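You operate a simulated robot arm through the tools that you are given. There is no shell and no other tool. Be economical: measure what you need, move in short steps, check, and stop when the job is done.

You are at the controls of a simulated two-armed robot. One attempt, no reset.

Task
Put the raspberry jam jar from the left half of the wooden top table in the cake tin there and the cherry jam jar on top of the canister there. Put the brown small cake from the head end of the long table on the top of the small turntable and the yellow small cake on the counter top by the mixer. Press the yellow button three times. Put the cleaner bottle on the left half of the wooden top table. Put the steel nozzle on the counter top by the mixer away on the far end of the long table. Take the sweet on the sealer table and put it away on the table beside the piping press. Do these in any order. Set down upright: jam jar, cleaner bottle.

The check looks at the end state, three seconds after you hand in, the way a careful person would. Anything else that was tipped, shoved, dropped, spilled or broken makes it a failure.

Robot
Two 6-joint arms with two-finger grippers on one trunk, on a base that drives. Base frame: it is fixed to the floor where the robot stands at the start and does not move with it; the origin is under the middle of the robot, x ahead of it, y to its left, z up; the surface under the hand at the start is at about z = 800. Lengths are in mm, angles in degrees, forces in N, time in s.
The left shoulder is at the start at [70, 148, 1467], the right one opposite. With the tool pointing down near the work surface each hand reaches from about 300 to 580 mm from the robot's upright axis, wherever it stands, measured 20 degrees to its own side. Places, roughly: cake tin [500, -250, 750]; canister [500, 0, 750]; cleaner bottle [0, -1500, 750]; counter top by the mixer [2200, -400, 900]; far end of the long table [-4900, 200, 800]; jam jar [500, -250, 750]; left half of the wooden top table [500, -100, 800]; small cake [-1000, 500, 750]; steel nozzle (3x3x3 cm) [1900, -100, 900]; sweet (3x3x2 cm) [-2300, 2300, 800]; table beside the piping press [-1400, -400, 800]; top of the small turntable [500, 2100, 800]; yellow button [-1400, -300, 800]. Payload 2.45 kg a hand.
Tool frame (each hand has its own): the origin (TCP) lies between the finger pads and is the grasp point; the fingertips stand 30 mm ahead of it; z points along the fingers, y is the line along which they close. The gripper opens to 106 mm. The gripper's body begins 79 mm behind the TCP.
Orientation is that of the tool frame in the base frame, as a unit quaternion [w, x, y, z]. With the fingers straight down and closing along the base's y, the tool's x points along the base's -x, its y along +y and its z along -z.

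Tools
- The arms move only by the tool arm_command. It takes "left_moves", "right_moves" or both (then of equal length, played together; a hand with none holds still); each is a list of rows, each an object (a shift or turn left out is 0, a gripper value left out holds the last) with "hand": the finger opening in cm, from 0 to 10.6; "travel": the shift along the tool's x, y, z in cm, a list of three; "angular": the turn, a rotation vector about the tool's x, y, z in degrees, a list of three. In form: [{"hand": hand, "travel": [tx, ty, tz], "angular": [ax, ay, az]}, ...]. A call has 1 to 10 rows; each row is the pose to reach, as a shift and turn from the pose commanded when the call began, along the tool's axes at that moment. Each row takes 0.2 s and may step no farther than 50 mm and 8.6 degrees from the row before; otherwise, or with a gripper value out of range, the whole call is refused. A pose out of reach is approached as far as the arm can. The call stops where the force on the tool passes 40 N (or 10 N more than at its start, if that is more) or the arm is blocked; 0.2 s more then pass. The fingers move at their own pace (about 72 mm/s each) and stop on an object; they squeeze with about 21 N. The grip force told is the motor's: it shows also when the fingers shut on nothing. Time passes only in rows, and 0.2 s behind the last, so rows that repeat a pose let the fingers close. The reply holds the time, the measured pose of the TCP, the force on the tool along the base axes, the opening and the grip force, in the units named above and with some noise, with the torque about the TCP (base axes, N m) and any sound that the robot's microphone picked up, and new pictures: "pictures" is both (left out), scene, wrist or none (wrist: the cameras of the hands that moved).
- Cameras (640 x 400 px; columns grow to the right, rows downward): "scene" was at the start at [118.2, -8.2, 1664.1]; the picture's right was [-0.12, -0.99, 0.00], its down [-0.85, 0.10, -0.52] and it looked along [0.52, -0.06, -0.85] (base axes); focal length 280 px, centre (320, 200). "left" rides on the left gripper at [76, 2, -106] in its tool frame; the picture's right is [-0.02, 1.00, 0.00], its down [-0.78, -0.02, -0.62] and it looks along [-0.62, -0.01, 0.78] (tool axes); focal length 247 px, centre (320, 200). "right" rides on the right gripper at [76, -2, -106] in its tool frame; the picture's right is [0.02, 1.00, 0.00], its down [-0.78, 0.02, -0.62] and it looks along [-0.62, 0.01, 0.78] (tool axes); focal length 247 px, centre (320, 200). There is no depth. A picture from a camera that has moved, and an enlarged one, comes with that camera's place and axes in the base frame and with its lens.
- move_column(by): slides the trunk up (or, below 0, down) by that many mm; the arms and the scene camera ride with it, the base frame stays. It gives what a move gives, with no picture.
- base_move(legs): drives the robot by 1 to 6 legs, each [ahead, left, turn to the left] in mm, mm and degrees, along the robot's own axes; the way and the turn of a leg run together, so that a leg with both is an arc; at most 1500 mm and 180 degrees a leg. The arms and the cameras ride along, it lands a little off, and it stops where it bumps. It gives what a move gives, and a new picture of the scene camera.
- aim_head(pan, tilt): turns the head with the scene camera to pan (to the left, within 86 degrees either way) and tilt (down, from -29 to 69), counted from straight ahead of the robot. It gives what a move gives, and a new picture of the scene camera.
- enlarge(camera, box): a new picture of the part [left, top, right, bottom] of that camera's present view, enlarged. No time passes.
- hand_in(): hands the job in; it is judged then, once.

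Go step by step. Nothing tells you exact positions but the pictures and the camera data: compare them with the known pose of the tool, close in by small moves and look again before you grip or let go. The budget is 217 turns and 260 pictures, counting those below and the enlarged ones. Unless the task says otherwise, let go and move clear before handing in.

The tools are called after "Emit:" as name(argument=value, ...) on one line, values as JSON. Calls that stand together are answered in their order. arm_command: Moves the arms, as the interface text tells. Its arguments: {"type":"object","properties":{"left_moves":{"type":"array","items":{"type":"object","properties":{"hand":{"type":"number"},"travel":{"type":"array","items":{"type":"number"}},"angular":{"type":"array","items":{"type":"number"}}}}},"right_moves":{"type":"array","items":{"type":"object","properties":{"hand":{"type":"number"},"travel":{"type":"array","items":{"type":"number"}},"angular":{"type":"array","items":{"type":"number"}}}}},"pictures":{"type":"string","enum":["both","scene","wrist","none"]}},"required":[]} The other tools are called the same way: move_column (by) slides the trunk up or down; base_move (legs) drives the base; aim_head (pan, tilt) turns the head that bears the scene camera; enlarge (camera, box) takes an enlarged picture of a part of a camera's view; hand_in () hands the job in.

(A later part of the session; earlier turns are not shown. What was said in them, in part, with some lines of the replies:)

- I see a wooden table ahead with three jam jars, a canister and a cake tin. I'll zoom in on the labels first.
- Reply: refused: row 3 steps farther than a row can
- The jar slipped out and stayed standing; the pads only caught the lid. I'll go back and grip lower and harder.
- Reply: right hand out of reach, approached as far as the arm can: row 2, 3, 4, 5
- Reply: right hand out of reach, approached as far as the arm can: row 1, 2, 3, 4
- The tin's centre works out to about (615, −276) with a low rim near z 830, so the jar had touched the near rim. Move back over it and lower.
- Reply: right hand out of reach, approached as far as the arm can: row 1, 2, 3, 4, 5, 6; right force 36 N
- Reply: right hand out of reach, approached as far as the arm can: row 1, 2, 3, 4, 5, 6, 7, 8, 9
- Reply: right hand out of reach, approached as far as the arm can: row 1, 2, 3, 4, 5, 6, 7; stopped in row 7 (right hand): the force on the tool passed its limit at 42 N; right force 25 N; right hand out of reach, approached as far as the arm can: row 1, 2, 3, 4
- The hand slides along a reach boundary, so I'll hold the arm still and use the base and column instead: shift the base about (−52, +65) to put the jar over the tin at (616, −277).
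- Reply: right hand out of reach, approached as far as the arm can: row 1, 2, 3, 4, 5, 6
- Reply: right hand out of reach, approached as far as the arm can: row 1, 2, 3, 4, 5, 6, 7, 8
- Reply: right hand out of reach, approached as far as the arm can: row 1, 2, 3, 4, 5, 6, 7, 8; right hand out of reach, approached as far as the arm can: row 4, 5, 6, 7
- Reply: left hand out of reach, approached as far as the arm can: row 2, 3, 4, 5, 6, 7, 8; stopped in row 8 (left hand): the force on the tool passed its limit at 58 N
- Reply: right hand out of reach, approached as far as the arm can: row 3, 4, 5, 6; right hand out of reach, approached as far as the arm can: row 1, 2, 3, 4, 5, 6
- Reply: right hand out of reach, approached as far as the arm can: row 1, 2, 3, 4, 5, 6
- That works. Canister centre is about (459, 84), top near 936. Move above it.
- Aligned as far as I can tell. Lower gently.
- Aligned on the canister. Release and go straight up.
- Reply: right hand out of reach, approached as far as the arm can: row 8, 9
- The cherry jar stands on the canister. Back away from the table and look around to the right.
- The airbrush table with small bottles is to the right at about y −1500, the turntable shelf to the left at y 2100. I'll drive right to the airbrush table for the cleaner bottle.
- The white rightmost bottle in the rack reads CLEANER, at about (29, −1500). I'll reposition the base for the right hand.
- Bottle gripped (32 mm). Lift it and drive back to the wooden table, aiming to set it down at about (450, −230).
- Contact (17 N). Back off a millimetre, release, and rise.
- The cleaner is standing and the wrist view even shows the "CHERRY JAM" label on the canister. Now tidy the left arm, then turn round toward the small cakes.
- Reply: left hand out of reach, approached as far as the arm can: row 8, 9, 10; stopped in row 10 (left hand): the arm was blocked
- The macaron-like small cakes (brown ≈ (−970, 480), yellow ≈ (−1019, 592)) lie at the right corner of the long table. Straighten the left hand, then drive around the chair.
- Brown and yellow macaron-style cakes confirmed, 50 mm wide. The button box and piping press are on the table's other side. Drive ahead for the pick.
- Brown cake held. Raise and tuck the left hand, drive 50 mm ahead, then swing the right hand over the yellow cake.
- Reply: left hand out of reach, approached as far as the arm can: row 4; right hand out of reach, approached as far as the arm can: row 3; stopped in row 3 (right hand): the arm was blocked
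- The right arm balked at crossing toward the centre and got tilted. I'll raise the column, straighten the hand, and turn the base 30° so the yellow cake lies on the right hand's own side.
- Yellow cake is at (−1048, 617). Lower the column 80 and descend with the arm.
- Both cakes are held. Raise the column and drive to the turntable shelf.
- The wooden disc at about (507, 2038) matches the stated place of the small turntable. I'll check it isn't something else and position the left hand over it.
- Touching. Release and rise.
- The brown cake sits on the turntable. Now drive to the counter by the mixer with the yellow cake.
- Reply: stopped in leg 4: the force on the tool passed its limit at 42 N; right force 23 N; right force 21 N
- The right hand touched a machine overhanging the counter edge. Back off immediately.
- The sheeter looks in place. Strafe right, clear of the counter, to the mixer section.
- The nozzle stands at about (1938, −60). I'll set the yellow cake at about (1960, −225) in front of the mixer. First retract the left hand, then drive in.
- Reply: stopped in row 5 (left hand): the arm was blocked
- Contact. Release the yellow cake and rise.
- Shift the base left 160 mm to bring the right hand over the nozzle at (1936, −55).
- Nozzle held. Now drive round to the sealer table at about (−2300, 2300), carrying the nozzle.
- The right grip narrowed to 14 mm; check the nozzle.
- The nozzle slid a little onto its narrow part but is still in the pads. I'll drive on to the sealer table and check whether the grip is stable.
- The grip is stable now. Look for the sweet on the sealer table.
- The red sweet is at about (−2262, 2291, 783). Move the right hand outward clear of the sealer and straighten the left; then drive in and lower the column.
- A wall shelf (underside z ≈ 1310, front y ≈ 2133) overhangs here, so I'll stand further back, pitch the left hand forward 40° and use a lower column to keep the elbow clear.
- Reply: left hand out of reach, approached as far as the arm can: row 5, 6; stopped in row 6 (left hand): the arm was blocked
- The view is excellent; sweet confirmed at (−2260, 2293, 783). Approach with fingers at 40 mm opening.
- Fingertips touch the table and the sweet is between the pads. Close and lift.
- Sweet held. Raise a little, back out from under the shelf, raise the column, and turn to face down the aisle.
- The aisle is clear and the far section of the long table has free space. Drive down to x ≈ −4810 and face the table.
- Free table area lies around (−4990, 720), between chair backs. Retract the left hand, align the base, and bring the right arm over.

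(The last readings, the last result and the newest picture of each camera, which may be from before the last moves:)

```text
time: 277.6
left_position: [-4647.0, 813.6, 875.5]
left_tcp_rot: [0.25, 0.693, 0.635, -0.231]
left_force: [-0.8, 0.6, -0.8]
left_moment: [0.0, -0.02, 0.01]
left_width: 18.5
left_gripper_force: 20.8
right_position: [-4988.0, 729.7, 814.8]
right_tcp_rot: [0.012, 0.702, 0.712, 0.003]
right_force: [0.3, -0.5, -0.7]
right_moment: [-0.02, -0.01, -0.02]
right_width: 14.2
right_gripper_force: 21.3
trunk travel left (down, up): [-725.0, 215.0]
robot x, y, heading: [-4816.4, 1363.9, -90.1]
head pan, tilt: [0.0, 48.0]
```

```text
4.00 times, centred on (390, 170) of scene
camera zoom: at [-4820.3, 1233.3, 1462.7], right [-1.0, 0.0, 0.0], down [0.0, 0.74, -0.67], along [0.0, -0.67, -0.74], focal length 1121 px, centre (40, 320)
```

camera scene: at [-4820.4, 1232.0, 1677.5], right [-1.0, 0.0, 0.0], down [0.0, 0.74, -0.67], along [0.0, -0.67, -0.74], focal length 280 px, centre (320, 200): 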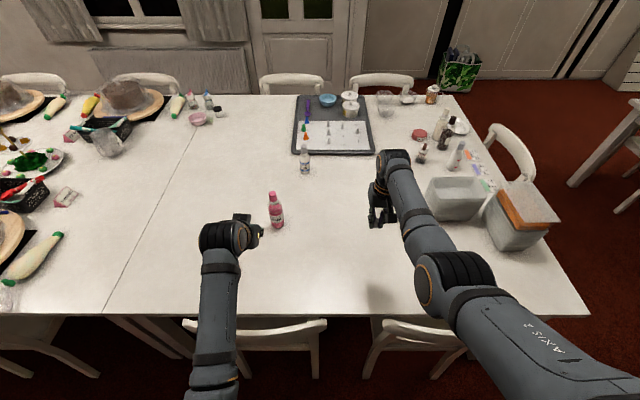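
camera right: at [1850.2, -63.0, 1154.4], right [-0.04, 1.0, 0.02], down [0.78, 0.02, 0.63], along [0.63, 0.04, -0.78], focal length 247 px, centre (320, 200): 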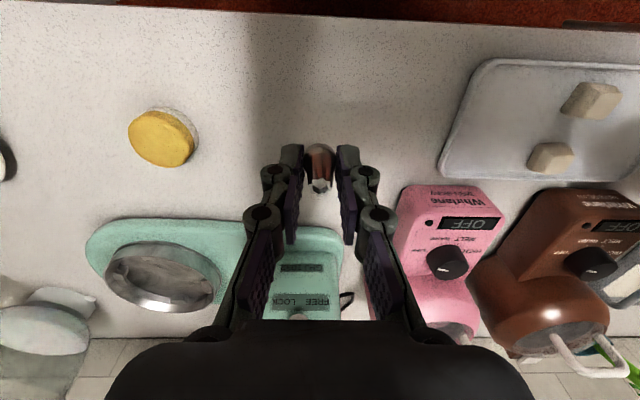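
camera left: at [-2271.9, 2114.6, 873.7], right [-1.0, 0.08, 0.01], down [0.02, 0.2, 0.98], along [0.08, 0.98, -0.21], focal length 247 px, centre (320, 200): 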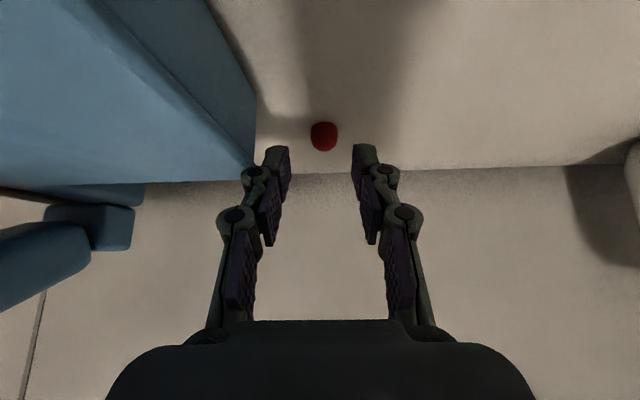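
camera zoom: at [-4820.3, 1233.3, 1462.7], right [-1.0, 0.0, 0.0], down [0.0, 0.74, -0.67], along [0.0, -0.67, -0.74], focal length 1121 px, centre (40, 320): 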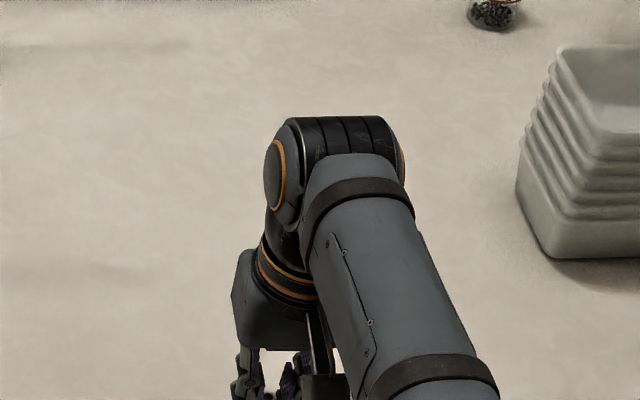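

Emit:
arm_command(right_moves=[{"travel": [0, 0, 1]}, {"travel": [0, 0, 2]}, {"travel": [0, 0, 2.5]}, {"travel": [0, 0, 2.5]}], pictures="none")

Emit:
enlarge(camera="right", box=[200, 60, 440, 210])

```text
time: 278.6
left_position: [-4646.7, 812.2, 875.7]
left_tcp_rot: [0.251, 0.694, 0.635, -0.231]
left_force: [0.8, -0.3, -0.1]
left_moment: [0.01, 0.03, -0.04]
left_width: 18.7
left_gripper_force: 21.2
right_position: [-4987.3, 728.0, 790.8]
right_tcp_rot: [0.012, 0.702, 0.712, 0.004]
right_force: [-0.5, -0.6, 0.3]
right_moment: [-0.01, 0.01, 0.01]
right_width: 14.2
right_gripper_force: 21.6
trunk travel left (down, up): [-725.0, 215.0]
robot x, y, heading: [-4822.4, 1363.2, -90.2]
head pan, tilt: [0.0, 48.0]
```

```text
2.67 times, centred on (320, 135) of right
camera zoom: at [-4991.2, 807.8, 896.7], right [1.0, 0.04, 0.02], down [0.01, -0.78, 0.63], along [0.04, -0.63, -0.78], focal length 659 px, centre (320, 373)
```

zoom: 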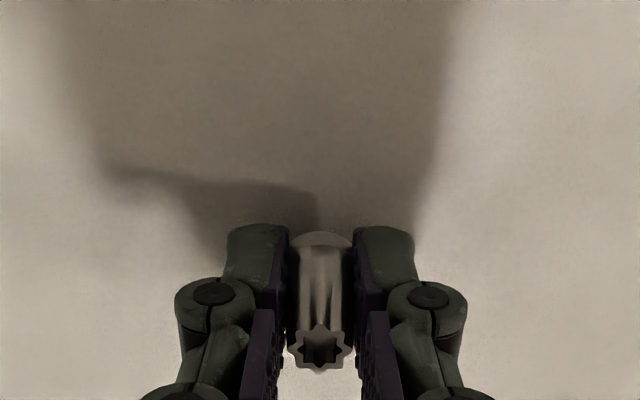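

Emit:
arm_command(right_moves=[{"travel": [0, 0, 0.4]}, {"travel": [0, 0, 0.8]}, {"travel": [0, 0, 0.8]}], pictures="none")

Emit:
arm_command(right_moves=[{"travel": [0, 0, 0.3]}, {"travel": [0, 0, 0.5]}, {"travel": [0, 0, 0.5]}], pictures="none")

```text
time: 279.4
left_position: [-4647.7, 813.7, 876.0]
left_tcp_rot: [0.25, 0.694, 0.634, -0.232]
left_force: [-0.3, 0.6, 0.0]
left_moment: [0.01, -0.01, 0.0]
left_width: 18.5
left_gripper_force: 20.7
right_position: [-4986.7, 727.7, 781.3]
right_tcp_rot: [0.011, 0.702, 0.712, 0.004]
right_force: [0.5, 0.5, -0.5]
right_moment: [0.02, -0.01, 0.01]
right_width: 14.1
right_gripper_force: 21.5
trunk travel left (down, up): [-725.0, 215.0]
robot x, y, heading: [-4825.5, 1362.6, -89.7]
head pan, tilt: [0.0, 48.0]
```

```text
time: 280.2
left_position: [-4647.6, 814.7, 875.8]
left_tcp_rot: [0.251, 0.694, 0.634, -0.232]
left_force: [0.2, 0.5, -0.9]
left_moment: [0.02, -0.03, -0.02]
left_width: 18.7
left_gripper_force: 20.7
right_position: [-4985.7, 727.5, 779.5]
right_tcp_rot: [0.013, 0.702, 0.712, 0.001]
right_force: [-1.9, -0.1, 12.0]
right_moment: [-0.04, 0.14, 0.0]
right_width: 14.2
right_gripper_force: 21.1
trunk travel left (down, up): [-725.0, 215.0]
robot x, y, heading: [-4820.0, 1366.6, -90.1]
head pan, tilt: [0.0, 48.0]
```

Contact. Release the nozzle slowly and rise.

Emit:
arm_command(right_moves=[{"travel": [0, 0, -0.1], "hand": 2}, {"travel": [0, 0, -0.1], "hand": 3.5}, {"travel": [0, 0, -0.1], "hand": 5}, {"travel": [0, 0, -2]}, {"travel": [0, 0, -6]}, {"travel": [0, 0, -8]}], pictures="wrist")

```text
time: 281.6
left_position: [-4647.1, 813.1, 875.4]
left_tcp_rot: [0.251, 0.693, 0.635, -0.231]
left_force: [-0.8, -0.4, -0.5]
left_moment: [-0.02, -0.02, 0.02]
left_width: 18.9
left_gripper_force: 20.7
right_position: [-4989.9, 730.3, 858.2]
right_tcp_rot: [0.011, 0.702, 0.712, 0.003]
right_force: [-0.4, 0.2, -0.2]
right_moment: [0.02, -0.01, 0.01]
right_width: 50.0
right_gripper_force: 0.2
trunk travel left (down, up): [-725.0, 215.0]
robot x, y, heading: [-4821.9, 1360.6, -90.2]
head pan, tilt: [0.0, 48.0]
camera right: at [-4993.7, 808.9, 964.2], right [1.0, 0.04, 0.02], down [0.01, -0.78, 0.63], along [0.04, -0.63, -0.78], focal length 247 px, centre (320, 200)
```

right: 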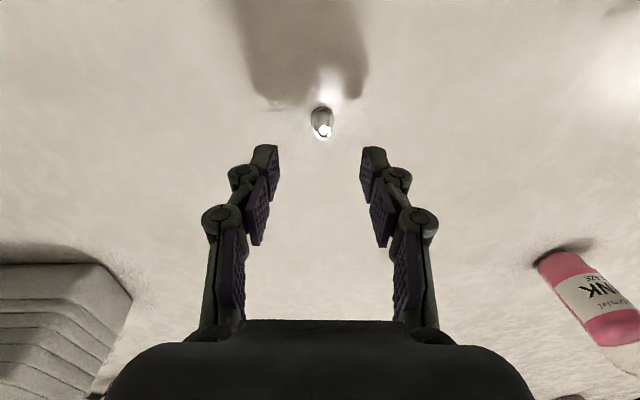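

The nozzle stands at the far end. Retract the arm, raise the column, and drive back along the aisle and round to the press side of the long table.

Emit:
arm_command(right_moves=[{"travel": [4, 0, -1]}, {"travel": [8, 0, -2]}, {"travel": [12, 0, -2]}, {"travel": [16, 0, -2]}, {"travel": [20, 0, -2]}], pictures="none")

Emit:
move_column(by=215)

Emit:
base_move(legs=[[-110, 0, 0], [0, 1500, 0], [0, 1500, 0], [0, 1470, 0]])

```text
time: 282.8
left_position: [-4646.5, 814.6, 875.5]
left_tcp_rot: [0.25, 0.694, 0.634, -0.231]
left_force: [0.1, -0.1, -0.5]
left_moment: [0.0, 0.0, 0.01]
left_width: 18.6
left_gripper_force: 21.2
right_position: [-4994.5, 926.9, 866.3]
right_tcp_rot: [0.009, 0.703, 0.711, -0.007]
right_force: [-0.7, -0.9, 1.0]
right_moment: [0.02, 0.0, -0.03]
right_width: 50.2
right_gripper_force: 0.0
right hand out of reach, approached as far as the arm can: row 5
trunk travel left (down, up): [-725.0, 215.0]
robot x, y, heading: [-4818.8, 1358.5, -90.0]
head pan, tilt: [0.0, 48.0]
```

```text
time: 285.1
left_position: [-4646.9, 812.5, 1088.9]
left_tcp_rot: [0.251, 0.694, 0.634, -0.231]
left_force: [0.5, 0.3, 0.3]
left_moment: [0.03, 0.02, 0.0]
left_width: 18.6
left_gripper_force: 21.0
right_position: [-4994.3, 927.7, 1077.7]
right_tcp_rot: [0.006, 0.703, 0.711, -0.003]
right_force: [0.7, 0.2, 0.3]
right_moment: [0.0, 0.01, 0.0]
right_width: 49.9
right_gripper_force: 0.1
trunk travel left (down, up): [-940.0, 0.0]
robot x, y, heading: [-4818.2, 1361.7, -89.9]
head pan, tilt: [0.0, 48.0]
```

```text
time: 307.1
left_position: [-205.8, 993.1, 1091.0]
left_tcp_rot: [0.252, 0.69, 0.638, -0.229]
left_force: [-0.5, -0.4, -0.5]
left_moment: [0.0, -0.02, -0.01]
left_width: 18.9
left_gripper_force: 20.6
right_position: [-553.4, 1102.5, 1078.4]
right_tcp_rot: [0.007, 0.698, 0.716, -0.004]
right_force: [-0.2, -0.4, -0.1]
right_moment: [0.0, 0.01, 0.01]
right_width: 50.1
right_gripper_force: 0.2
trunk travel left (down, up): [-940.0, 0.0]
robot x, y, heading: [-380.7, 1541.4, -89.1]
head pan, tilt: [0.0, 48.0]
camera scene: at [-384.4, 1410.7, 1677.7], right [-1.0, -0.01, 0.0], down [-0.01, 0.74, -0.67], along [0.01, -0.67, -0.74], focal length 280 px, centre (320, 200)
```

scene: 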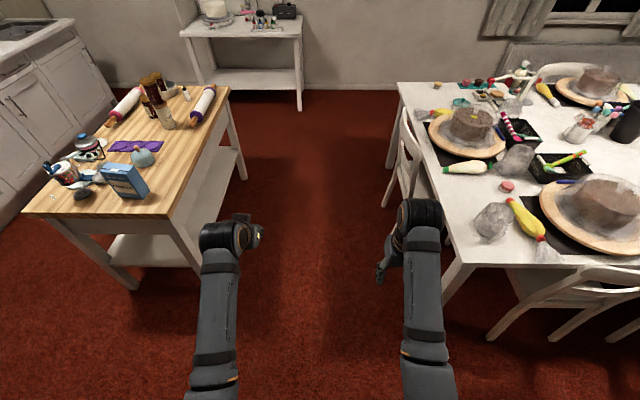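

Emit:
base_move(legs=[[0, 70, -0.9], [1500, 0, 0], [1080, 0, 0], [0, 0, -90], [1050, 0, 0], [0, 0, -90]])

```text
time: 333.0
left_position: [-1523.8, -566.3, 1092.1]
left_tcp_rot: [0.227, -0.647, 0.682, 0.255]
left_force: [0.8, -1.3, 0.0]
left_moment: [-0.01, 0.02, -0.01]
left_width: 19.0
left_gripper_force: 20.9
right_position: [-1173.8, -668.1, 1077.3]
right_tcp_rot: [-0.005, 0.724, -0.689, -0.006]
right_force: [-0.2, -0.1, -0.1]
right_moment: [0.01, -0.01, -0.02]
right_width: 50.2
right_gripper_force: 0.1
trunk travel left (down, up): [-940.0, 0.0]
robot x, y, heading: [-1332.3, -1110.5, 92.1]
head pan, tilt: [0.0, 48.0]
camera scene: at [-1336.0, -979.8, 1677.6], right [1.0, 0.04, 0.0], down [0.03, -0.74, -0.67], along [-0.02, 0.67, -0.74], focal length 280 px, centre (320, 200)
```

scene: 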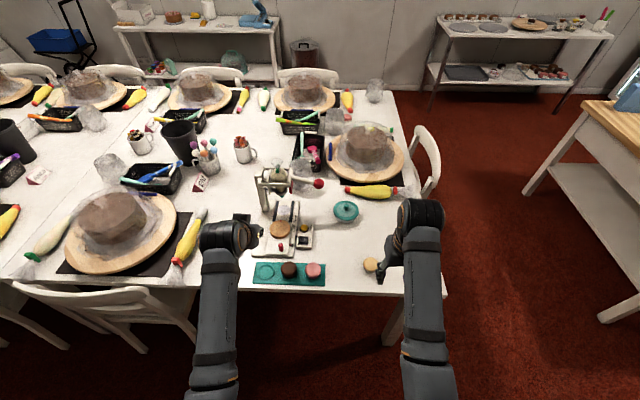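

Emit:
enlarge(camera="scene", box=[230, 150, 400, 300])

```text
2.67 times, centred on (315, 225) of scene
camera zoom: at [-1336.0, -979.8, 1677.6], right [1.0, 0.04, 0.0], down [0.03, -0.74, -0.67], along [-0.02, 0.67, -0.74], focal length 747 px, centre (333, 133)
```

zoom: 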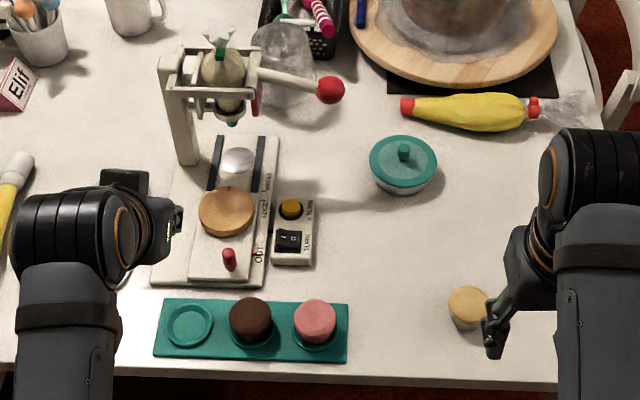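

The yellow button is at about (−1419, −320). I'll first set the sweet on the free table spot right of the press at about (−1275, −362) with the left hand.

Emit:
base_move(legs=[[0, 0, -2.1], [105, -205, 0]])

Emit:
enlarge(camera="left", box=[0, 0, 640, 400])

```text
time: 335.1
left_position: [-1298.5, -456.1, 1092.2]
left_tcp_rot: [0.231, -0.636, 0.692, 0.251]
left_force: [-0.1, -0.1, -0.6]
left_moment: [0.01, -0.03, -0.02]
left_width: 18.6
left_gripper_force: 21.4
right_position: [-950.4, -570.9, 1079.1]
right_tcp_rot: [-0.005, 0.713, -0.702, -0.005]
right_force: [0.4, -0.4, -0.3]
right_moment: [0.01, -0.03, 0.0]
right_width: 49.9
right_gripper_force: 0.0
trunk travel left (down, up): [-940.0, 0.0]
robot x, y, heading: [-1119.4, -1004.8, 90.1]
head pan, tilt: [0.0, 48.0]
camera scene: at [-1124.7, -877.3, 1677.8], right [1.0, 0.0, 0.0], down [0.0, -0.74, -0.67], along [0.0, 0.67, -0.74], focal length 280 px, centre (320, 200)
```

scene: 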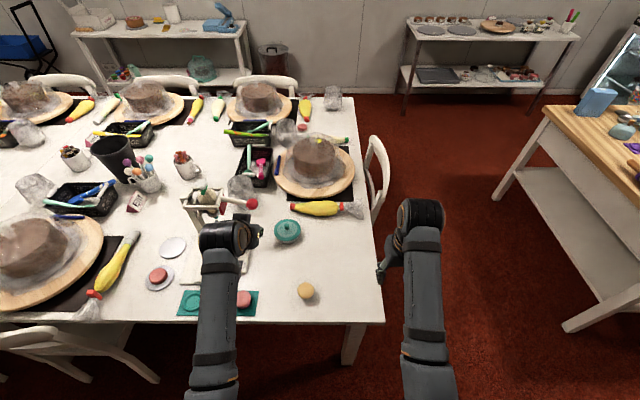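

```text
1.00 times, centred on (320, 200) of left (not enlarged: the box is as wide or as high as the picture)
camera zoom: at [-1307.2, -583.6, 1123.4], right [-0.99, 0.08, 0.07], down [0.08, 0.2, 0.98], along [0.07, 0.98, -0.2], focal length 247 px, centre (320, 200)
```

zoom: 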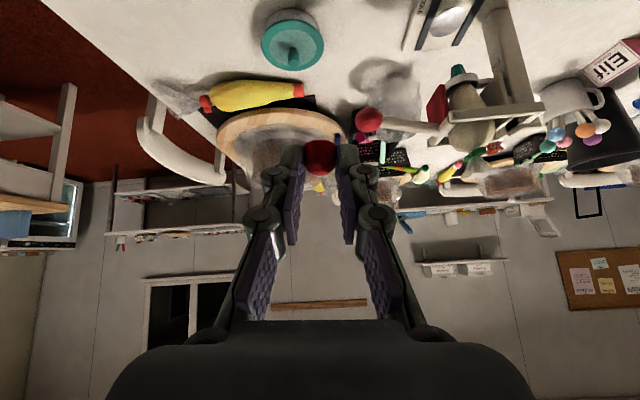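

Emit:
arm_command(left_moves=[{"travel": [-2.4, -0.8, 2]}, {"travel": [-4.8, -1.6, 4]}, {"travel": [-7.2, -2.4, 6]}, {"travel": [-7.2, -2.4, 6]}], pictures="none")

Emit:
move_column(by=-250)

Emit:
enlarge(camera="left", box=[0, 0, 640, 400])

Emit:
enlarge(camera="scene", box=[170, 120, 390, 300])

```text
time: 336.1
left_position: [-1277.9, -366.5, 1084.4]
left_tcp_rot: [0.222, -0.635, 0.694, 0.257]
left_force: [-0.2, -0.1, 0.6]
left_moment: [0.04, 0.0, 0.01]
left_width: 18.6
left_gripper_force: 21.4
right_position: [-947.0, -569.5, 1077.9]
right_tcp_rot: [-0.004, 0.712, -0.702, -0.005]
right_force: [-0.7, -0.1, 0.0]
right_moment: [0.0, 0.01, 0.02]
right_width: 50.1
right_gripper_force: 0.1
trunk travel left (down, up): [-940.0, 0.0]
robot x, y, heading: [-1120.7, -1009.1, 89.9]
head pan, tilt: [0.0, 48.0]
```

```text
time: 338.7
left_position: [-1277.9, -362.2, 838.4]
left_tcp_rot: [0.224, -0.635, 0.693, 0.259]
left_force: [0.2, 0.3, 0.2]
left_moment: [-0.01, 0.02, -0.01]
left_width: 18.8
left_gripper_force: 20.9
right_position: [-948.8, -569.5, 827.9]
right_tcp_rot: [-0.004, 0.712, -0.702, -0.006]
right_force: [-0.1, 0.8, 0.6]
right_moment: [0.01, -0.02, 0.03]
right_width: 50.1
right_gripper_force: 0.1
trunk travel left (down, up): [-690.0, 250.0]
robot x, y, heading: [-1121.1, -1005.3, 90.1]
head pan, tilt: [0.0, 48.0]
```

```text
1.00 times, centred on (320, 200) of left (not enlarged: the box is as wide or as high as the picture)
camera zoom: at [-1285.3, -490.0, 871.9], right [-0.99, 0.08, 0.09], down [0.1, 0.2, 0.97], along [0.06, 0.98, -0.2], focal length 247 px, centre (320, 200)
```

zoom: 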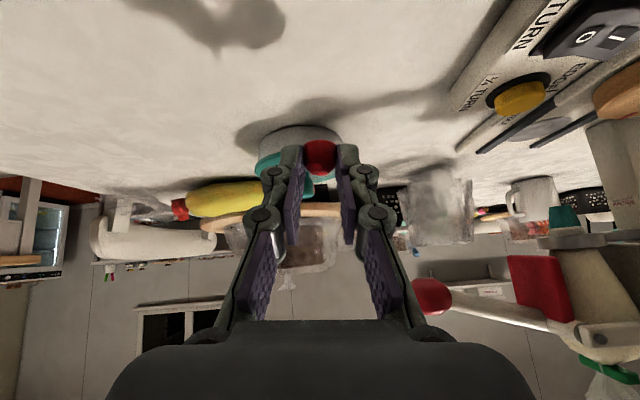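

```text
2.22 times, centred on (280, 210) of scene
camera zoom: at [-1121.7, -875.9, 1427.7], right [1.0, 0.0, 0.0], down [0.0, -0.74, -0.67], along [0.0, 0.67, -0.74], focal length 623 px, centre (409, 178)
```

zoom: 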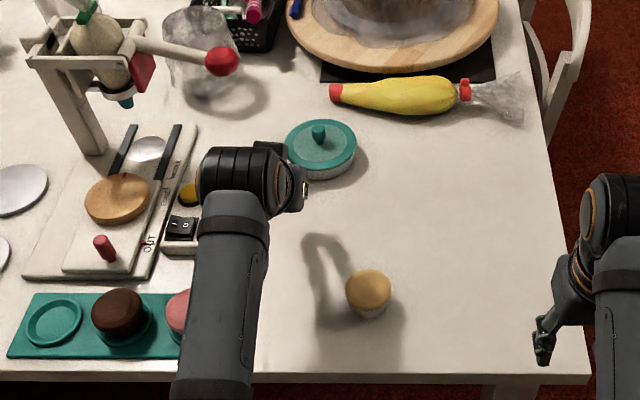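

Emit:
arm_command(left_moves=[{"travel": [1, 0, 1.2]}, {"travel": [2, 0, 2.4]}, {"travel": [3, 0, 3.7]}, {"travel": [3, 0, 3.7]}], pictures="none")

Emit:
enlarge(camera="left", box=[200, 80, 440, 230])

```text
time: 339.7
left_position: [-1266.3, -362.1, 788.8]
left_tcp_rot: [0.231, -0.636, 0.692, 0.25]
left_force: [-0.6, 0.5, 0.0]
left_moment: [-0.04, 0.02, -0.03]
left_width: 18.8
left_gripper_force: 20.6
right_position: [-948.4, -570.3, 826.9]
right_tcp_rot: [-0.004, 0.713, -0.701, -0.006]
right_force: [-0.6, -0.3, -0.1]
right_moment: [-0.02, 0.01, -0.01]
right_width: 50.0
right_gripper_force: 0.1
trunk travel left (down, up): [-690.0, 250.0]
robot x, y, heading: [-1119.6, -1003.5, 90.0]
head pan, tilt: [0.0, 48.0]
```

```text
2.67 times, centred on (320, 155) of left
camera zoom: at [-1276.4, -490.2, 822.9], right [-0.99, 0.08, 0.07], down [0.08, 0.2, 0.98], along [0.07, 0.98, -0.21], focal length 659 px, centre (320, 320)
```

zoom: 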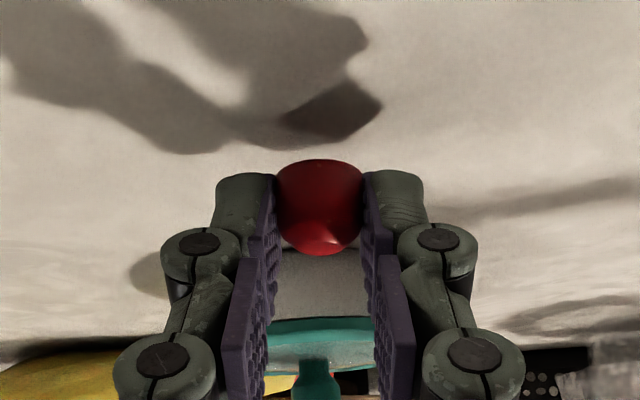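

Emit:
arm_command(left_moves=[{"travel": [0.25, 0, 0.3]}, {"travel": [0.5, 0, 0.6]}, {"travel": [0.5, 0, 0.6]}], pictures="none")

Emit:
arm_command(left_moves=[{"travel": [0.15, 0, 0.2]}, {"travel": [0.3, 0, 0.4]}, {"travel": [0.3, 0, 0.4]}], pictures="none")

Emit:
enlarge(camera="left", box=[200, 80, 440, 230])

```text
time: 340.5
left_position: [-1269.5, -362.9, 782.3]
left_tcp_rot: [0.23, -0.636, 0.692, 0.251]
left_force: [0.1, 0.3, 0.3]
left_moment: [0.0, -0.01, 0.01]
left_width: 18.8
left_gripper_force: 21.2
right_position: [-948.4, -569.0, 828.7]
right_tcp_rot: [-0.004, 0.712, -0.702, -0.006]
right_force: [-1.0, -0.5, 0.0]
right_moment: [-0.01, 0.0, 0.02]
right_width: 49.9
right_gripper_force: 0.0
trunk travel left (down, up): [-690.0, 250.0]
robot x, y, heading: [-1120.8, -1004.1, 90.2]
head pan, tilt: [0.0, 48.0]
```

```text
time: 341.3
left_position: [-1269.2, -363.0, 780.6]
left_tcp_rot: [0.232, -0.635, 0.692, 0.252]
left_force: [0.4, 0.5, 8.1]
left_moment: [0.13, -0.18, 0.0]
left_width: 18.8
left_gripper_force: 21.5
right_position: [-947.7, -569.3, 828.3]
right_tcp_rot: [-0.004, 0.712, -0.702, -0.005]
right_force: [0.8, -0.2, -0.2]
right_moment: [0.0, 0.01, 0.02]
right_width: 50.2
right_gripper_force: 0.1
trunk travel left (down, up): [-690.0, 250.0]
robot x, y, heading: [-1121.2, -1005.3, 90.1]
head pan, tilt: [0.0, 48.0]
```

```text
2.67 times, centred on (320, 155) of left
camera zoom: at [-1278.3, -490.0, 812.9], right [-0.99, 0.08, 0.07], down [0.08, 0.2, 0.98], along [0.07, 0.98, -0.2], focal length 659 px, centre (320, 320)
```

zoom: 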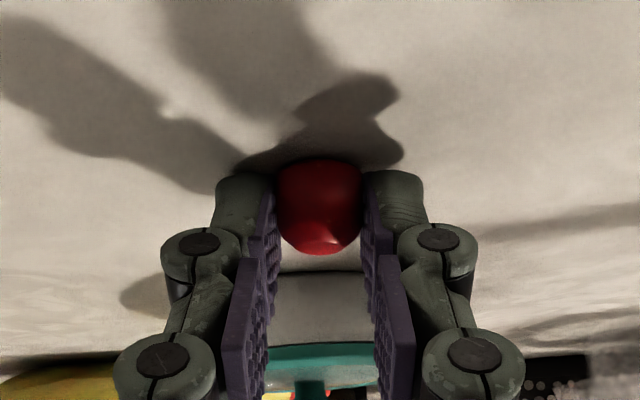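

Contact. Open and withdraw along the tool axis.

Emit:
arm_command(left_moves=[{"hand": 2.5}, {"hand": 3.5}, {"hand": 4}, {"travel": [0, 0, -2]}, {"travel": [0, 0, -5]}, {"travel": [0, 0, -8]}, {"travel": [0, 0, -8]}], pictures="wrist")

```text
time: 343.1
left_position: [-1300.8, -410.6, 842.0]
left_tcp_rot: [0.209, -0.628, 0.696, 0.278]
left_force: [0.3, -0.3, -0.8]
left_moment: [0.02, -0.01, -0.01]
left_width: 39.8
left_gripper_force: 0.1
right_position: [-947.9, -570.1, 827.8]
right_tcp_rot: [-0.005, 0.713, -0.701, -0.005]
right_force: [-0.9, -0.3, -0.7]
right_moment: [-0.01, 0.02, -0.01]
right_width: 50.1
right_gripper_force: 0.1
trunk travel left (down, up): [-690.0, 250.0]
robot x, y, heading: [-1120.5, -1005.5, 89.8]
head pan, tilt: [0.0, 48.0]
stopped in row 7 (left hand): the arm was blocked; the commanded pose is now the measured one
camera left: at [-1305.0, -537.3, 874.5], right [-0.99, 0.07, 0.14], down [0.15, 0.19, 0.97], along [0.04, 0.98, -0.2], focal length 247 px, centre (320, 200)
```

left: 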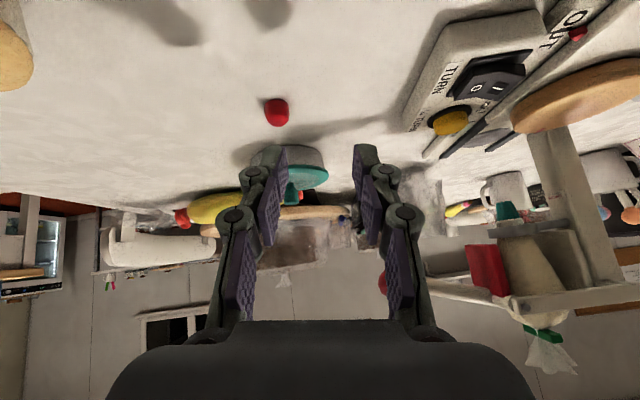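

The sweet stands on the table. Raise the column, level the left hand, and line it up with the yellow button at about (−1417, −336, ~790).

Emit:
move_column(by=200)

Emit:
arm_command(left_moves=[{"travel": [0, 0, 1], "angular": [1.1, 8, -1.1], "hand": 0}, {"travel": [0, 0, 2], "angular": [2.2, 16, -2.2]}, {"travel": [0, 0, 3], "angular": [3.4, 24, -3.4]}, {"travel": [0, 0, 3], "angular": [4.5, 32, -4.5]}, {"travel": [0, 0, 3], "angular": [5.7, 40.3, -5.6]}, {"travel": [0, 0, 3], "angular": [5.7, 40.3, -5.6]}], pictures="none")

Emit:
base_move(legs=[[0, 117, 0]])

Emit:
enlarge(camera="left", box=[0, 0, 640, 400])

```text
time: 345.2
left_position: [-1300.0, -410.2, 1041.7]
left_tcp_rot: [0.208, -0.628, 0.696, 0.277]
left_force: [-0.1, -0.6, 0.0]
left_moment: [-0.03, 0.02, -0.01]
left_width: 40.1
left_gripper_force: 0.0
right_position: [-948.4, -568.7, 1027.3]
right_tcp_rot: [-0.004, 0.712, -0.702, -0.005]
right_force: [0.1, -0.4, -1.3]
right_moment: [0.0, -0.01, -0.04]
right_width: 50.1
right_gripper_force: 0.0
trunk travel left (down, up): [-890.0, 50.0]
robot x, y, heading: [-1123.4, -1004.1, 89.8]
head pan, tilt: [0.0, 48.0]
```

```text
time: 346.6
left_position: [-1301.3, -392.1, 1020.1]
left_tcp_rot: [0.001, -0.707, 0.708, -0.002]
left_force: [-0.1, -0.4, -0.2]
left_moment: [0.01, 0.0, 0.01]
left_width: 0.3
left_gripper_force: 20.9
right_position: [-947.8, -570.1, 1027.7]
right_tcp_rot: [-0.004, 0.712, -0.702, -0.006]
right_force: [-0.3, -0.4, -0.2]
right_moment: [-0.01, 0.02, 0.0]
right_width: 50.0
right_gripper_force: 0.1
trunk travel left (down, up): [-890.0, 50.0]
robot x, y, heading: [-1120.6, -1004.8, 90.1]
head pan, tilt: [0.0, 48.0]
```

```text
time: 347.9
left_position: [-1411.5, -389.4, 1018.9]
left_tcp_rot: [0.001, -0.706, 0.709, 0.0]
left_force: [-0.4, -0.2, 0.0]
left_moment: [-0.03, 0.0, -0.01]
left_width: 0.0
left_gripper_force: 21.0
right_position: [-1059.6, -569.5, 1028.2]
right_tcp_rot: [-0.003, 0.712, -0.702, -0.006]
right_force: [-0.1, 0.2, 0.0]
right_moment: [-0.03, 0.0, 0.0]
right_width: 50.0
right_gripper_force: 0.1
trunk travel left (down, up): [-890.0, 50.0]
robot x, y, heading: [-1237.3, -1005.6, 89.9]
head pan, tilt: [0.0, 48.0]
camera scene: at [-1233.7, -875.9, 1627.7], right [1.0, 0.0, 0.0], down [0.0, -0.74, -0.67], along [0.0, 0.67, -0.74], focal length 280 px, centre (320, 200)
```

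scene: 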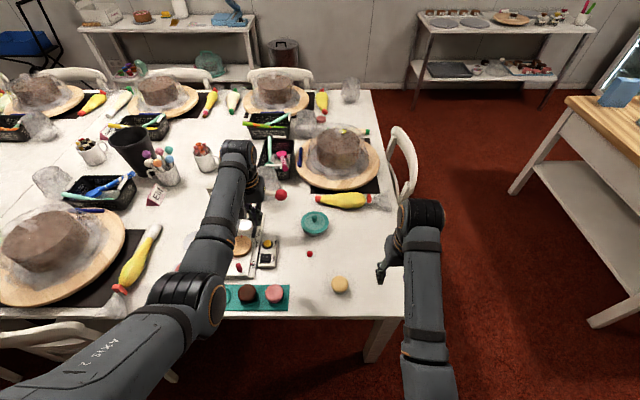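

```text
1.00 times, centred on (320, 200) of left (not enlarged: the box is as wide or as high as the picture)
camera zoom: at [-1414.5, -466.8, 1125.4], right [-1.0, 0.03, 0.0], down [0.02, 0.78, 0.62], along [0.02, 0.62, -0.78], focal length 247 px, centre (320, 200)
```

zoom: 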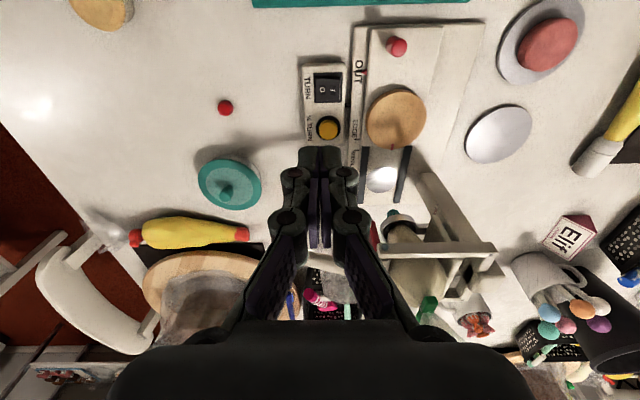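

Emit:
base_move(legs=[[60, 0, 0]])

Emit:
move_column(by=-150)

Emit:
enlarge(camera="left", box=[0, 0, 640, 400])

```text
time: 348.8
left_position: [-1413.4, -336.1, 1022.7]
left_tcp_rot: [0.004, -0.706, 0.709, 0.001]
left_force: [0.5, -0.2, 0.3]
left_moment: [0.08, 0.01, 0.0]
left_width: 0.2
left_gripper_force: 20.6
right_position: [-1060.8, -515.4, 1031.0]
right_tcp_rot: [-0.007, 0.711, -0.704, -0.007]
right_force: [-0.2, -0.4, 0.0]
right_moment: [0.07, 0.06, 0.01]
right_width: 49.9
right_gripper_force: 0.1
trunk travel left (down, up): [-890.0, 50.0]
robot x, y, heading: [-1237.9, -945.3, 89.7]
head pan, tilt: [0.0, 48.0]
camera scene: at [-1235.8, -825.4, 1628.5], right [1.0, 0.0, 0.0], down [0.0, -0.74, -0.67], along [0.0, 0.67, -0.74], focal length 280 px, centre (320, 200)
```

scene: 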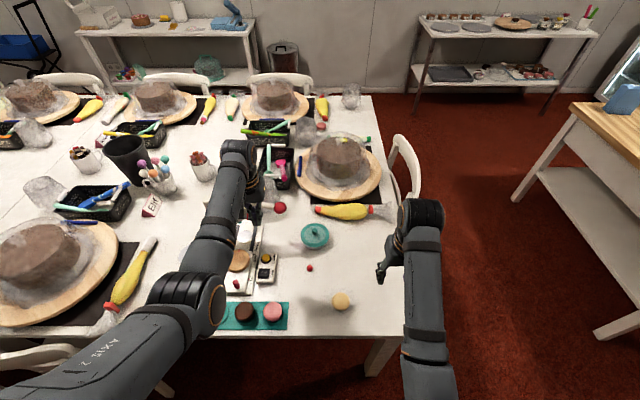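

```text
time: 350.6
left_position: [-1412.7, -330.8, 869.5]
left_tcp_rot: [0.0, -0.705, 0.709, -0.001]
left_force: [-0.6, 0.3, 0.3]
left_moment: [0.0, 0.01, -0.01]
left_width: 0.0
left_gripper_force: 21.1
right_position: [-1060.3, -510.8, 878.5]
right_tcp_rot: [-0.005, 0.711, -0.703, -0.005]
right_force: [0.2, -0.5, -1.2]
right_moment: [0.01, -0.01, -0.02]
right_width: 50.0
right_gripper_force: 0.1
trunk travel left (down, up): [-740.0, 200.0]
robot x, y, heading: [-1234.8, -943.7, 89.7]
head pan, tilt: [0.0, 48.0]
```

```text
1.00 times, centred on (320, 200) of left (not enlarged: the box is as wide or as high as the picture)
camera zoom: at [-1415.9, -407.1, 975.3], right [-1.0, 0.03, 0.0], down [0.02, 0.78, 0.62], along [0.02, 0.62, -0.78], focal length 247 px, centre (320, 200)
```

zoom: 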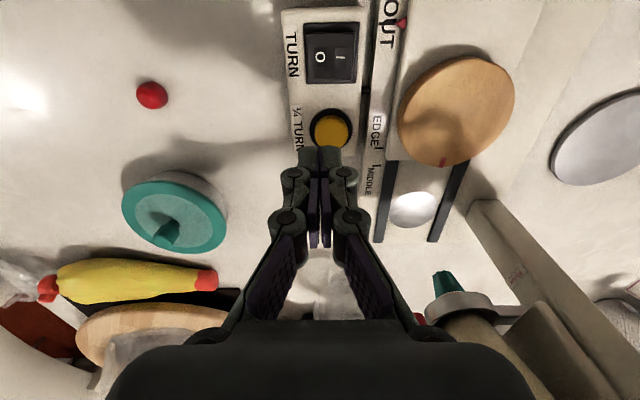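

Emit:
arm_command(left_moves=[{"travel": [-0.2, 0.9, 0]}, {"travel": [-0.2, 0.9, 1.5]}, {"travel": [-0.2, 0.9, 3]}, {"travel": [-0.2, 0.9, 3]}], pictures="wrist")

Emit:
enlarge(camera="scene", box=[200, 180, 320, 300])

```text
time: 351.6
left_position: [-1423.2, -327.9, 838.3]
left_tcp_rot: [0.001, -0.704, 0.71, -0.002]
left_force: [0.3, -0.4, -0.5]
left_moment: [0.02, -0.03, 0.0]
left_width: 0.0
left_gripper_force: 21.4
right_position: [-1062.1, -510.0, 877.9]
right_tcp_rot: [-0.005, 0.711, -0.703, -0.005]
right_force: [-0.7, 0.4, 0.8]
right_moment: [0.02, 0.0, 0.01]
right_width: 50.0
right_gripper_force: 0.0
trunk travel left (down, up): [-740.0, 200.0]
robot x, y, heading: [-1236.5, -945.7, 90.1]
head pan, tilt: [0.0, 48.0]
camera left: at [-1425.9, -405.0, 944.4], right [-1.0, 0.03, 0.0], down [0.02, 0.78, 0.62], along [0.02, 0.62, -0.78], focal length 247 px, centre (320, 200)
```

left: 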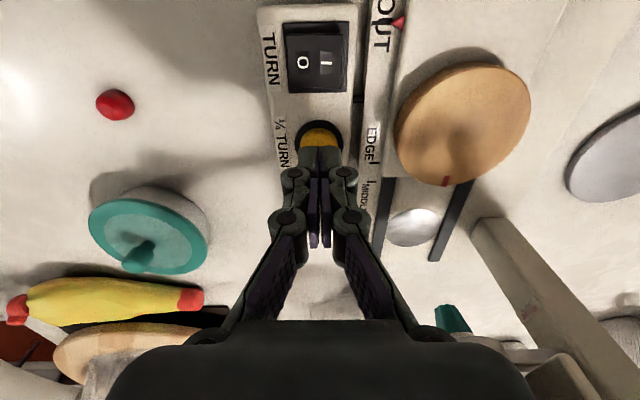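

```text
3.33 times, centred on (260, 240) of scene
camera zoom: at [-1236.1, -816.2, 1477.7], right [1.0, 0.0, 0.0], down [0.0, -0.74, -0.67], along [0.0, 0.67, -0.74], focal length 934 px, centre (520, 67)
```

zoom: 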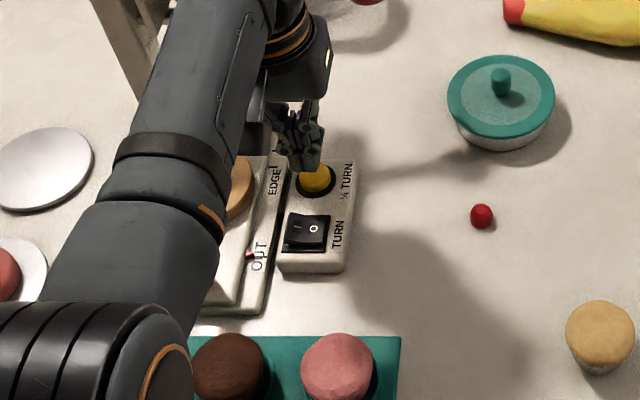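

Fingertips are right above the button. Probe down to find contact.

Emit:
arm_command(left_moves=[{"travel": [0, -0.3, 0.8]}, {"travel": [0, -0.3, 1.4]}, {"travel": [0, -0.3, 1.8]}, {"travel": [0, -0.3, 1.8]}], pictures="wrist")

```text
time: 352.6
left_position: [-1420.5, -328.5, 820.1]
left_tcp_rot: [0.001, -0.705, 0.709, -0.001]
left_force: [-0.5, 0.2, -1.1]
left_moment: [0.02, 0.0, -0.01]
left_width: 0.0
left_gripper_force: 21.1
right_position: [-1061.9, -511.6, 879.6]
right_tcp_rot: [-0.005, 0.711, -0.704, -0.005]
right_force: [0.2, 0.0, 0.7]
right_moment: [-0.01, 0.01, 0.02]
right_width: 50.3
right_gripper_force: 0.1
trunk travel left (down, up): [-740.0, 200.0]
robot x, y, heading: [-1236.3, -942.0, 89.8]
head pan, tilt: [0.0, 48.0]
camera left: at [-1422.4, -405.0, 925.4], right [-1.0, 0.03, 0.0], down [0.02, 0.78, 0.62], along [0.02, 0.62, -0.78], focal length 247 px, centre (320, 200)
```

left: 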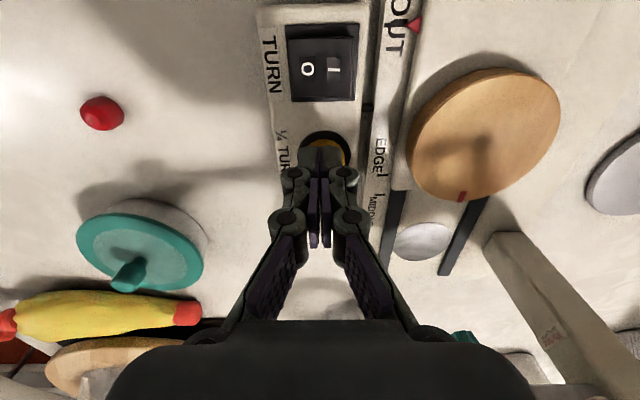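

Emit:
arm_command(left_moves=[{"travel": [0, 0.25, 0.3]}, {"travel": [0, 0.25, 0.6]}, {"travel": [0, 0.25, 0.6]}], pictures="none")

Emit:
enlarge(camera="scene", box=[220, 190, 300, 270])

```text
time: 353.4
left_position: [-1422.0, -328.7, 814.1]
left_tcp_rot: [0.0, -0.705, 0.709, -0.002]
left_force: [0.0, 0.2, 0.0]
left_moment: [-0.01, 0.01, -0.02]
left_width: 0.0
left_gripper_force: 20.6
right_position: [-1060.2, -510.7, 876.6]
right_tcp_rot: [-0.004, 0.711, -0.703, -0.005]
right_force: [0.6, -0.4, -0.1]
right_moment: [0.0, -0.02, 0.02]
right_width: 50.0
right_gripper_force: 0.1
trunk travel left (down, up): [-740.0, 200.0]
robot x, y, heading: [-1236.3, -943.6, 90.0]
head pan, tilt: [0.0, 48.0]
```

```text
5.00 times, centred on (260, 230) of scene
camera zoom: at [-1236.1, -816.0, 1477.6], right [1.0, 0.0, 0.0], down [0.0, -0.74, -0.67], along [0.0, 0.67, -0.74], focal length 1401 px, centre (620, 50)
```

zoom: 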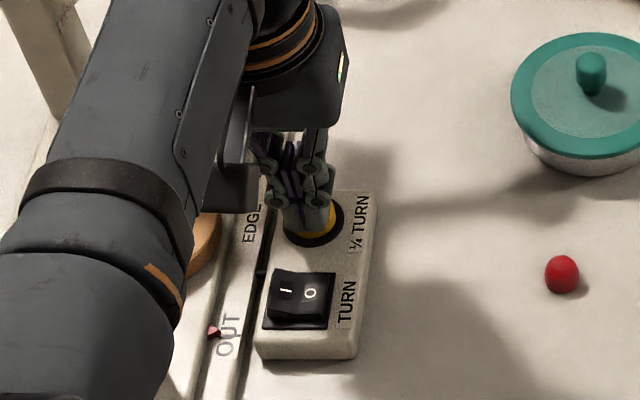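

Emit:
arm_command(left_moves=[{"travel": [0, -0.25, 0.3]}, {"travel": [0, -0.25, 0.6]}, {"travel": [0, -0.25, 0.6]}], pictures="none")

```text
time: 354.2
left_position: [-1419.4, -329.3, 809.4]
left_tcp_rot: [0.001, -0.705, 0.709, -0.001]
left_force: [-0.5, 1.3, 1.6]
left_moment: [0.01, 0.02, -0.02]
left_width: 0.2
left_gripper_force: 20.5
right_position: [-1060.5, -510.9, 877.4]
right_tcp_rot: [-0.005, 0.71, -0.704, -0.005]
right_force: [0.7, 0.1, 1.1]
right_moment: [-0.04, 0.01, -0.01]
right_width: 50.1
right_gripper_force: 0.2
trunk travel left (down, up): [-740.0, 200.0]
robot x, y, heading: [-1241.9, -944.5, 89.5]
head pan, tilt: [0.0, 48.0]
heard: click
```

A click: that is press one. Raise and see.

Emit:
arm_command(left_moves=[{"travel": [0, 0, -0.6]}, {"travel": [0, 0, -1.5]}, {"travel": [0, 0, -1.5]}], pictures="wrist")

```text
time: 355.0
left_position: [-1419.0, -329.4, 825.4]
left_tcp_rot: [0.001, -0.706, 0.709, -0.001]
left_force: [1.0, 1.0, 0.5]
left_moment: [0.02, -0.01, -0.03]
left_width: 0.2
left_gripper_force: 21.5
right_position: [-1060.3, -512.1, 878.0]
right_tcp_rot: [-0.005, 0.71, -0.704, -0.005]
right_force: [-0.4, -0.1, -0.2]
right_moment: [0.0, -0.03, -0.01]
right_width: 50.3
right_gripper_force: 0.1
trunk travel left (down, up): [-740.0, 200.0]
robot x, y, heading: [-1236.5, -945.6, 90.0]
head pan, tilt: [0.0, 48.0]
camera left: at [-1421.9, -405.3, 931.1], right [-1.0, 0.03, 0.0], down [0.02, 0.78, 0.62], along [0.02, 0.62, -0.78], focal length 247 px, centre (320, 200)
```

left: 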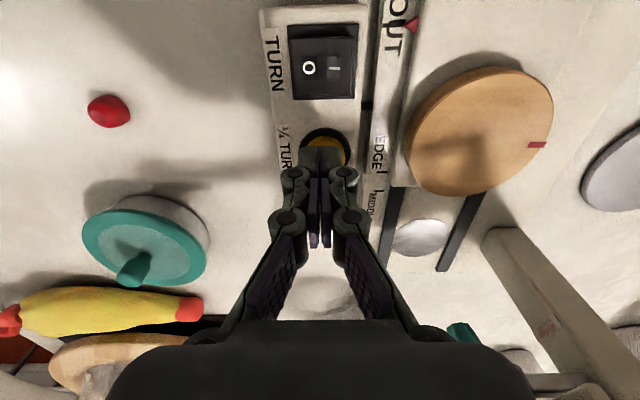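

The disc turned a quarter. Press two.

Emit:
arm_command(left_moves=[{"travel": [0, 0, 0.8]}, {"travel": [0, 0, 1.5]}, {"travel": [0, 0, 1.6]}, {"travel": [0, 0, 1.6]}, {"travel": [0, 0, 0.8]}, {"travel": [0, 0, 0]}, {"travel": [0, 0, 0]}, {"travel": [0, 0, 0]}], pictures="wrist")

```text
time: 356.8
left_position: [-1417.4, -328.7, 823.5]
left_tcp_rot: [0.001, -0.705, 0.709, -0.001]
left_force: [-1.1, -0.3, 0.2]
left_moment: [-0.02, 0.03, -0.01]
left_width: 0.0
left_gripper_force: 20.7
right_position: [-1061.0, -509.4, 878.0]
right_tcp_rot: [-0.005, 0.71, -0.704, -0.004]
right_force: [-0.1, 0.4, -0.4]
right_moment: [-0.01, -0.01, 0.0]
right_width: 49.9
right_gripper_force: 0.1
trunk travel left (down, up): [-740.0, 200.0]
robot x, y, heading: [-1237.4, -944.0, 89.8]
head pan, tilt: [0.0, 48.0]
heard: click
camera left: at [-1421.3, -405.5, 929.7], right [-1.0, 0.03, 0.0], down [0.02, 0.78, 0.62], along [0.02, 0.62, -0.78], focal length 247 px, centre (320, 200)
```

left: 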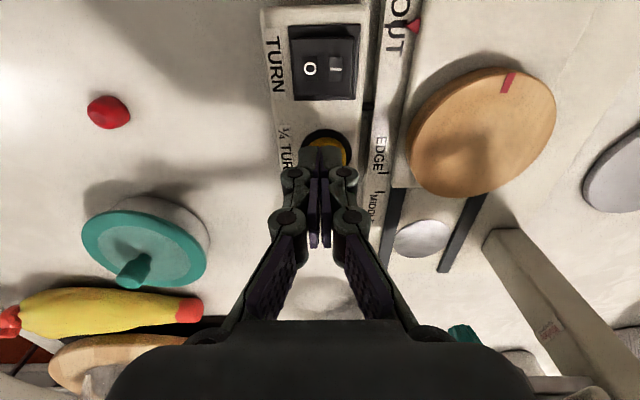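

Second click; the mark moved another quarter. Press three.

Emit:
arm_command(left_moves=[{"travel": [0, 0, 0.8]}, {"travel": [0, 0, 1.5]}, {"travel": [0, 0, 1.6]}, {"travel": [0, 0, 1.6]}, {"travel": [0, 0, 0.8]}, {"travel": [0, 0, 0]}, {"travel": [0, 0, 0]}, {"travel": [0, 0, 0]}], pictures="wrist")

```text
time: 358.6
left_position: [-1418.8, -328.9, 823.8]
left_tcp_rot: [0.002, -0.705, 0.709, -0.001]
left_force: [1.1, -0.3, -0.7]
left_moment: [-0.03, 0.01, 0.0]
left_width: 0.1
left_gripper_force: 21.0
right_position: [-1061.3, -510.4, 878.0]
right_tcp_rot: [-0.005, 0.711, -0.703, -0.005]
right_force: [0.3, -0.9, 0.7]
right_moment: [0.03, 0.02, 0.02]
right_width: 50.1
right_gripper_force: 0.1
trunk travel left (down, up): [-740.0, 200.0]
robot x, y, heading: [-1234.8, -946.0, 90.0]
head pan, tilt: [0.0, 48.0]
heard: click
camera left: at [-1421.3, -405.1, 930.4], right [-1.0, 0.03, 0.0], down [0.02, 0.78, 0.62], along [0.02, 0.62, -0.78], focal length 247 px, centre (320, 200)
```

left: 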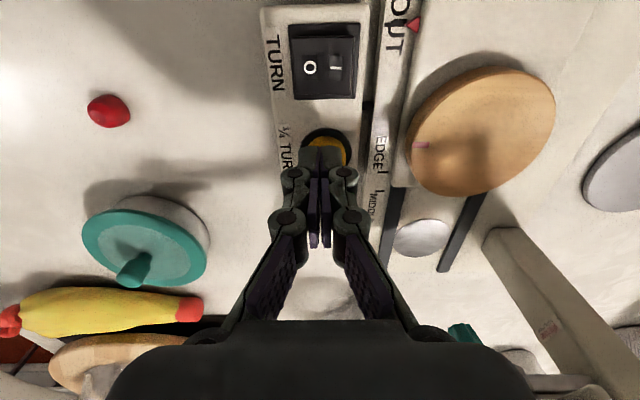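

Three clicks. Raise, back away, and take a last look at the wooden table.

Emit:
move_column(by=200)

Emit:
base_move(legs=[[-250, 0, 0]])

Emit:
aim_head(pan=-75, tilt=22)

Emit:
enlarge(camera="scene", box=[120, 100, 480, 330])

```text
time: 360.8
left_position: [-1417.5, -328.1, 1023.8]
left_tcp_rot: [0.001, -0.705, 0.709, -0.002]
left_force: [-0.6, -0.6, -0.1]
left_moment: [0.01, -0.02, -0.04]
left_width: 0.2
left_gripper_force: 20.8
right_position: [-1061.4, -510.4, 1077.7]
right_tcp_rot: [-0.004, 0.711, -0.703, -0.004]
right_force: [-1.0, -0.1, 0.6]
right_moment: [0.0, 0.0, -0.02]
right_width: 50.0
right_gripper_force: 0.0
trunk travel left (down, up): [-940.0, 0.0]
robot x, y, heading: [-1236.7, -943.6, 89.8]
head pan, tilt: [0.0, 48.0]
```

```text
time: 362.6
left_position: [-1413.9, -575.9, 1022.8]
left_tcp_rot: [0.0, -0.703, 0.712, -0.002]
left_force: [0.0, 0.8, 0.8]
left_moment: [-0.05, -0.02, -0.03]
left_width: 0.0
left_gripper_force: 21.0
right_position: [-1059.1, -761.3, 1077.2]
right_tcp_rot: [-0.005, 0.709, -0.706, -0.004]
right_force: [-0.3, 0.6, -0.9]
right_moment: [-0.04, 0.04, -0.01]
right_width: 50.0
right_gripper_force: 0.1
trunk travel left (down, up): [-940.0, 0.0]
robot x, y, heading: [-1236.3, -1192.5, 89.3]
head pan, tilt: [0.0, 48.0]
camera scene: at [-1236.4, -1064.0, 1677.4], right [1.0, -0.01, 0.0], down [-0.01, -0.74, -0.67], along [0.01, 0.67, -0.74], focal length 280 px, centre (320, 200)
```

scene: 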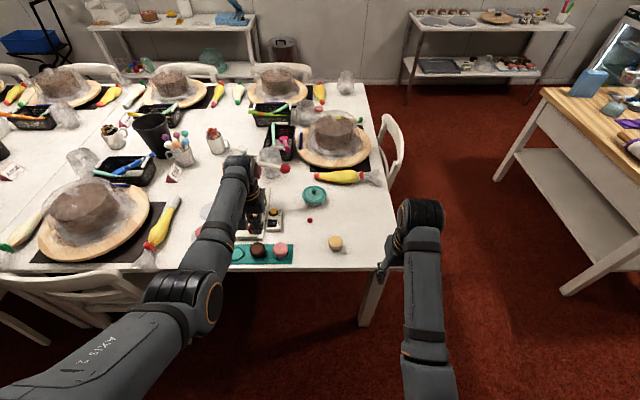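

```text
time: 364.1
left_position: [-1415.1, -577.8, 1023.9]
left_tcp_rot: [0.001, -0.702, 0.712, -0.001]
left_force: [0.5, 0.4, 0.5]
left_moment: [0.0, 0.0, 0.0]
left_width: 0.2
left_gripper_force: 21.1
right_position: [-1058.6, -763.3, 1078.1]
right_tcp_rot: [-0.005, 0.708, -0.706, -0.005]
right_force: [0.0, -0.1, 0.1]
right_moment: [-0.01, 0.0, 0.0]
right_width: 50.1
right_gripper_force: 0.0
trunk travel left (down, up): [-940.0, 0.0]
robot x, y, heading: [-1239.6, -1197.9, 89.5]
head pan, tilt: [-75.0, 22.0]
camera scene: at [-1147.4, -1123.3, 1717.3], right [0.25, -0.97, 0.0], down [-0.36, -0.09, -0.93], along [0.9, 0.23, -0.37], focal length 280 px, centre (320, 200)
```

scene: 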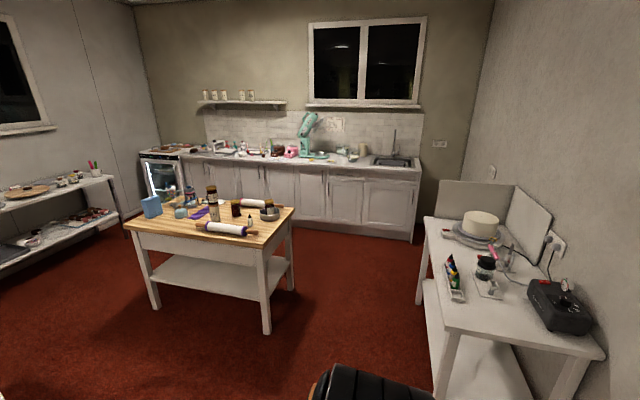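

```text
1.74 times, centred on (300, 215) of scene
camera zoom: at [-1147.4, -1123.3, 1717.3], right [0.25, -0.97, 0.0], down [-0.36, -0.09, -0.93], along [0.9, 0.23, -0.37], focal length 487 px, centre (355, 174)
```

zoom: 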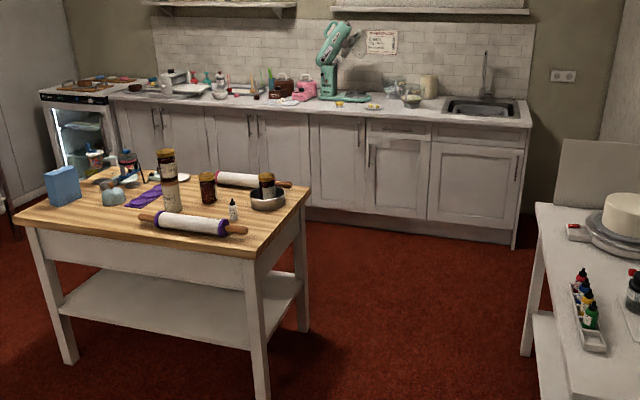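

Everything I can see is in place: the jars, the cleaner bottle, the yellow cake and the sweet are standing where I put them. Both hands are empty and clear, so I'm handing in.

Emit:
hand_in()

```text
The job is handed in.
```

I did every part of the job and handed it in. One possible problem: at 175 s my right hand bumped the dough sheeter on the counter with about 42 N. It looked in place when I backed off, but I had no earlier close view to compare it with.

- **Jam jars:** The raspberry jar is in the cake tin. On the way in I pressed it onto the tin's rim (up to 42 N), but it ended up upright inside. The cherry jar is on top of the canister.
- **Small cakes:** The brown one is on the wooden disc on the shelf, which I took to be the small turntable because it matched the given place. The yellow one is on the counter in front of the mixer.
- **Yellow button:** I pressed it three times and heard three clicks. The disc beside it turned a quarter each time.
- **Cleaner bottle:** It is upright on the left half of the wooden table.
- **Steel nozzle:** It is standing on the far end of the long table.
- **Sweet:** It is on the table just right of the piping press.
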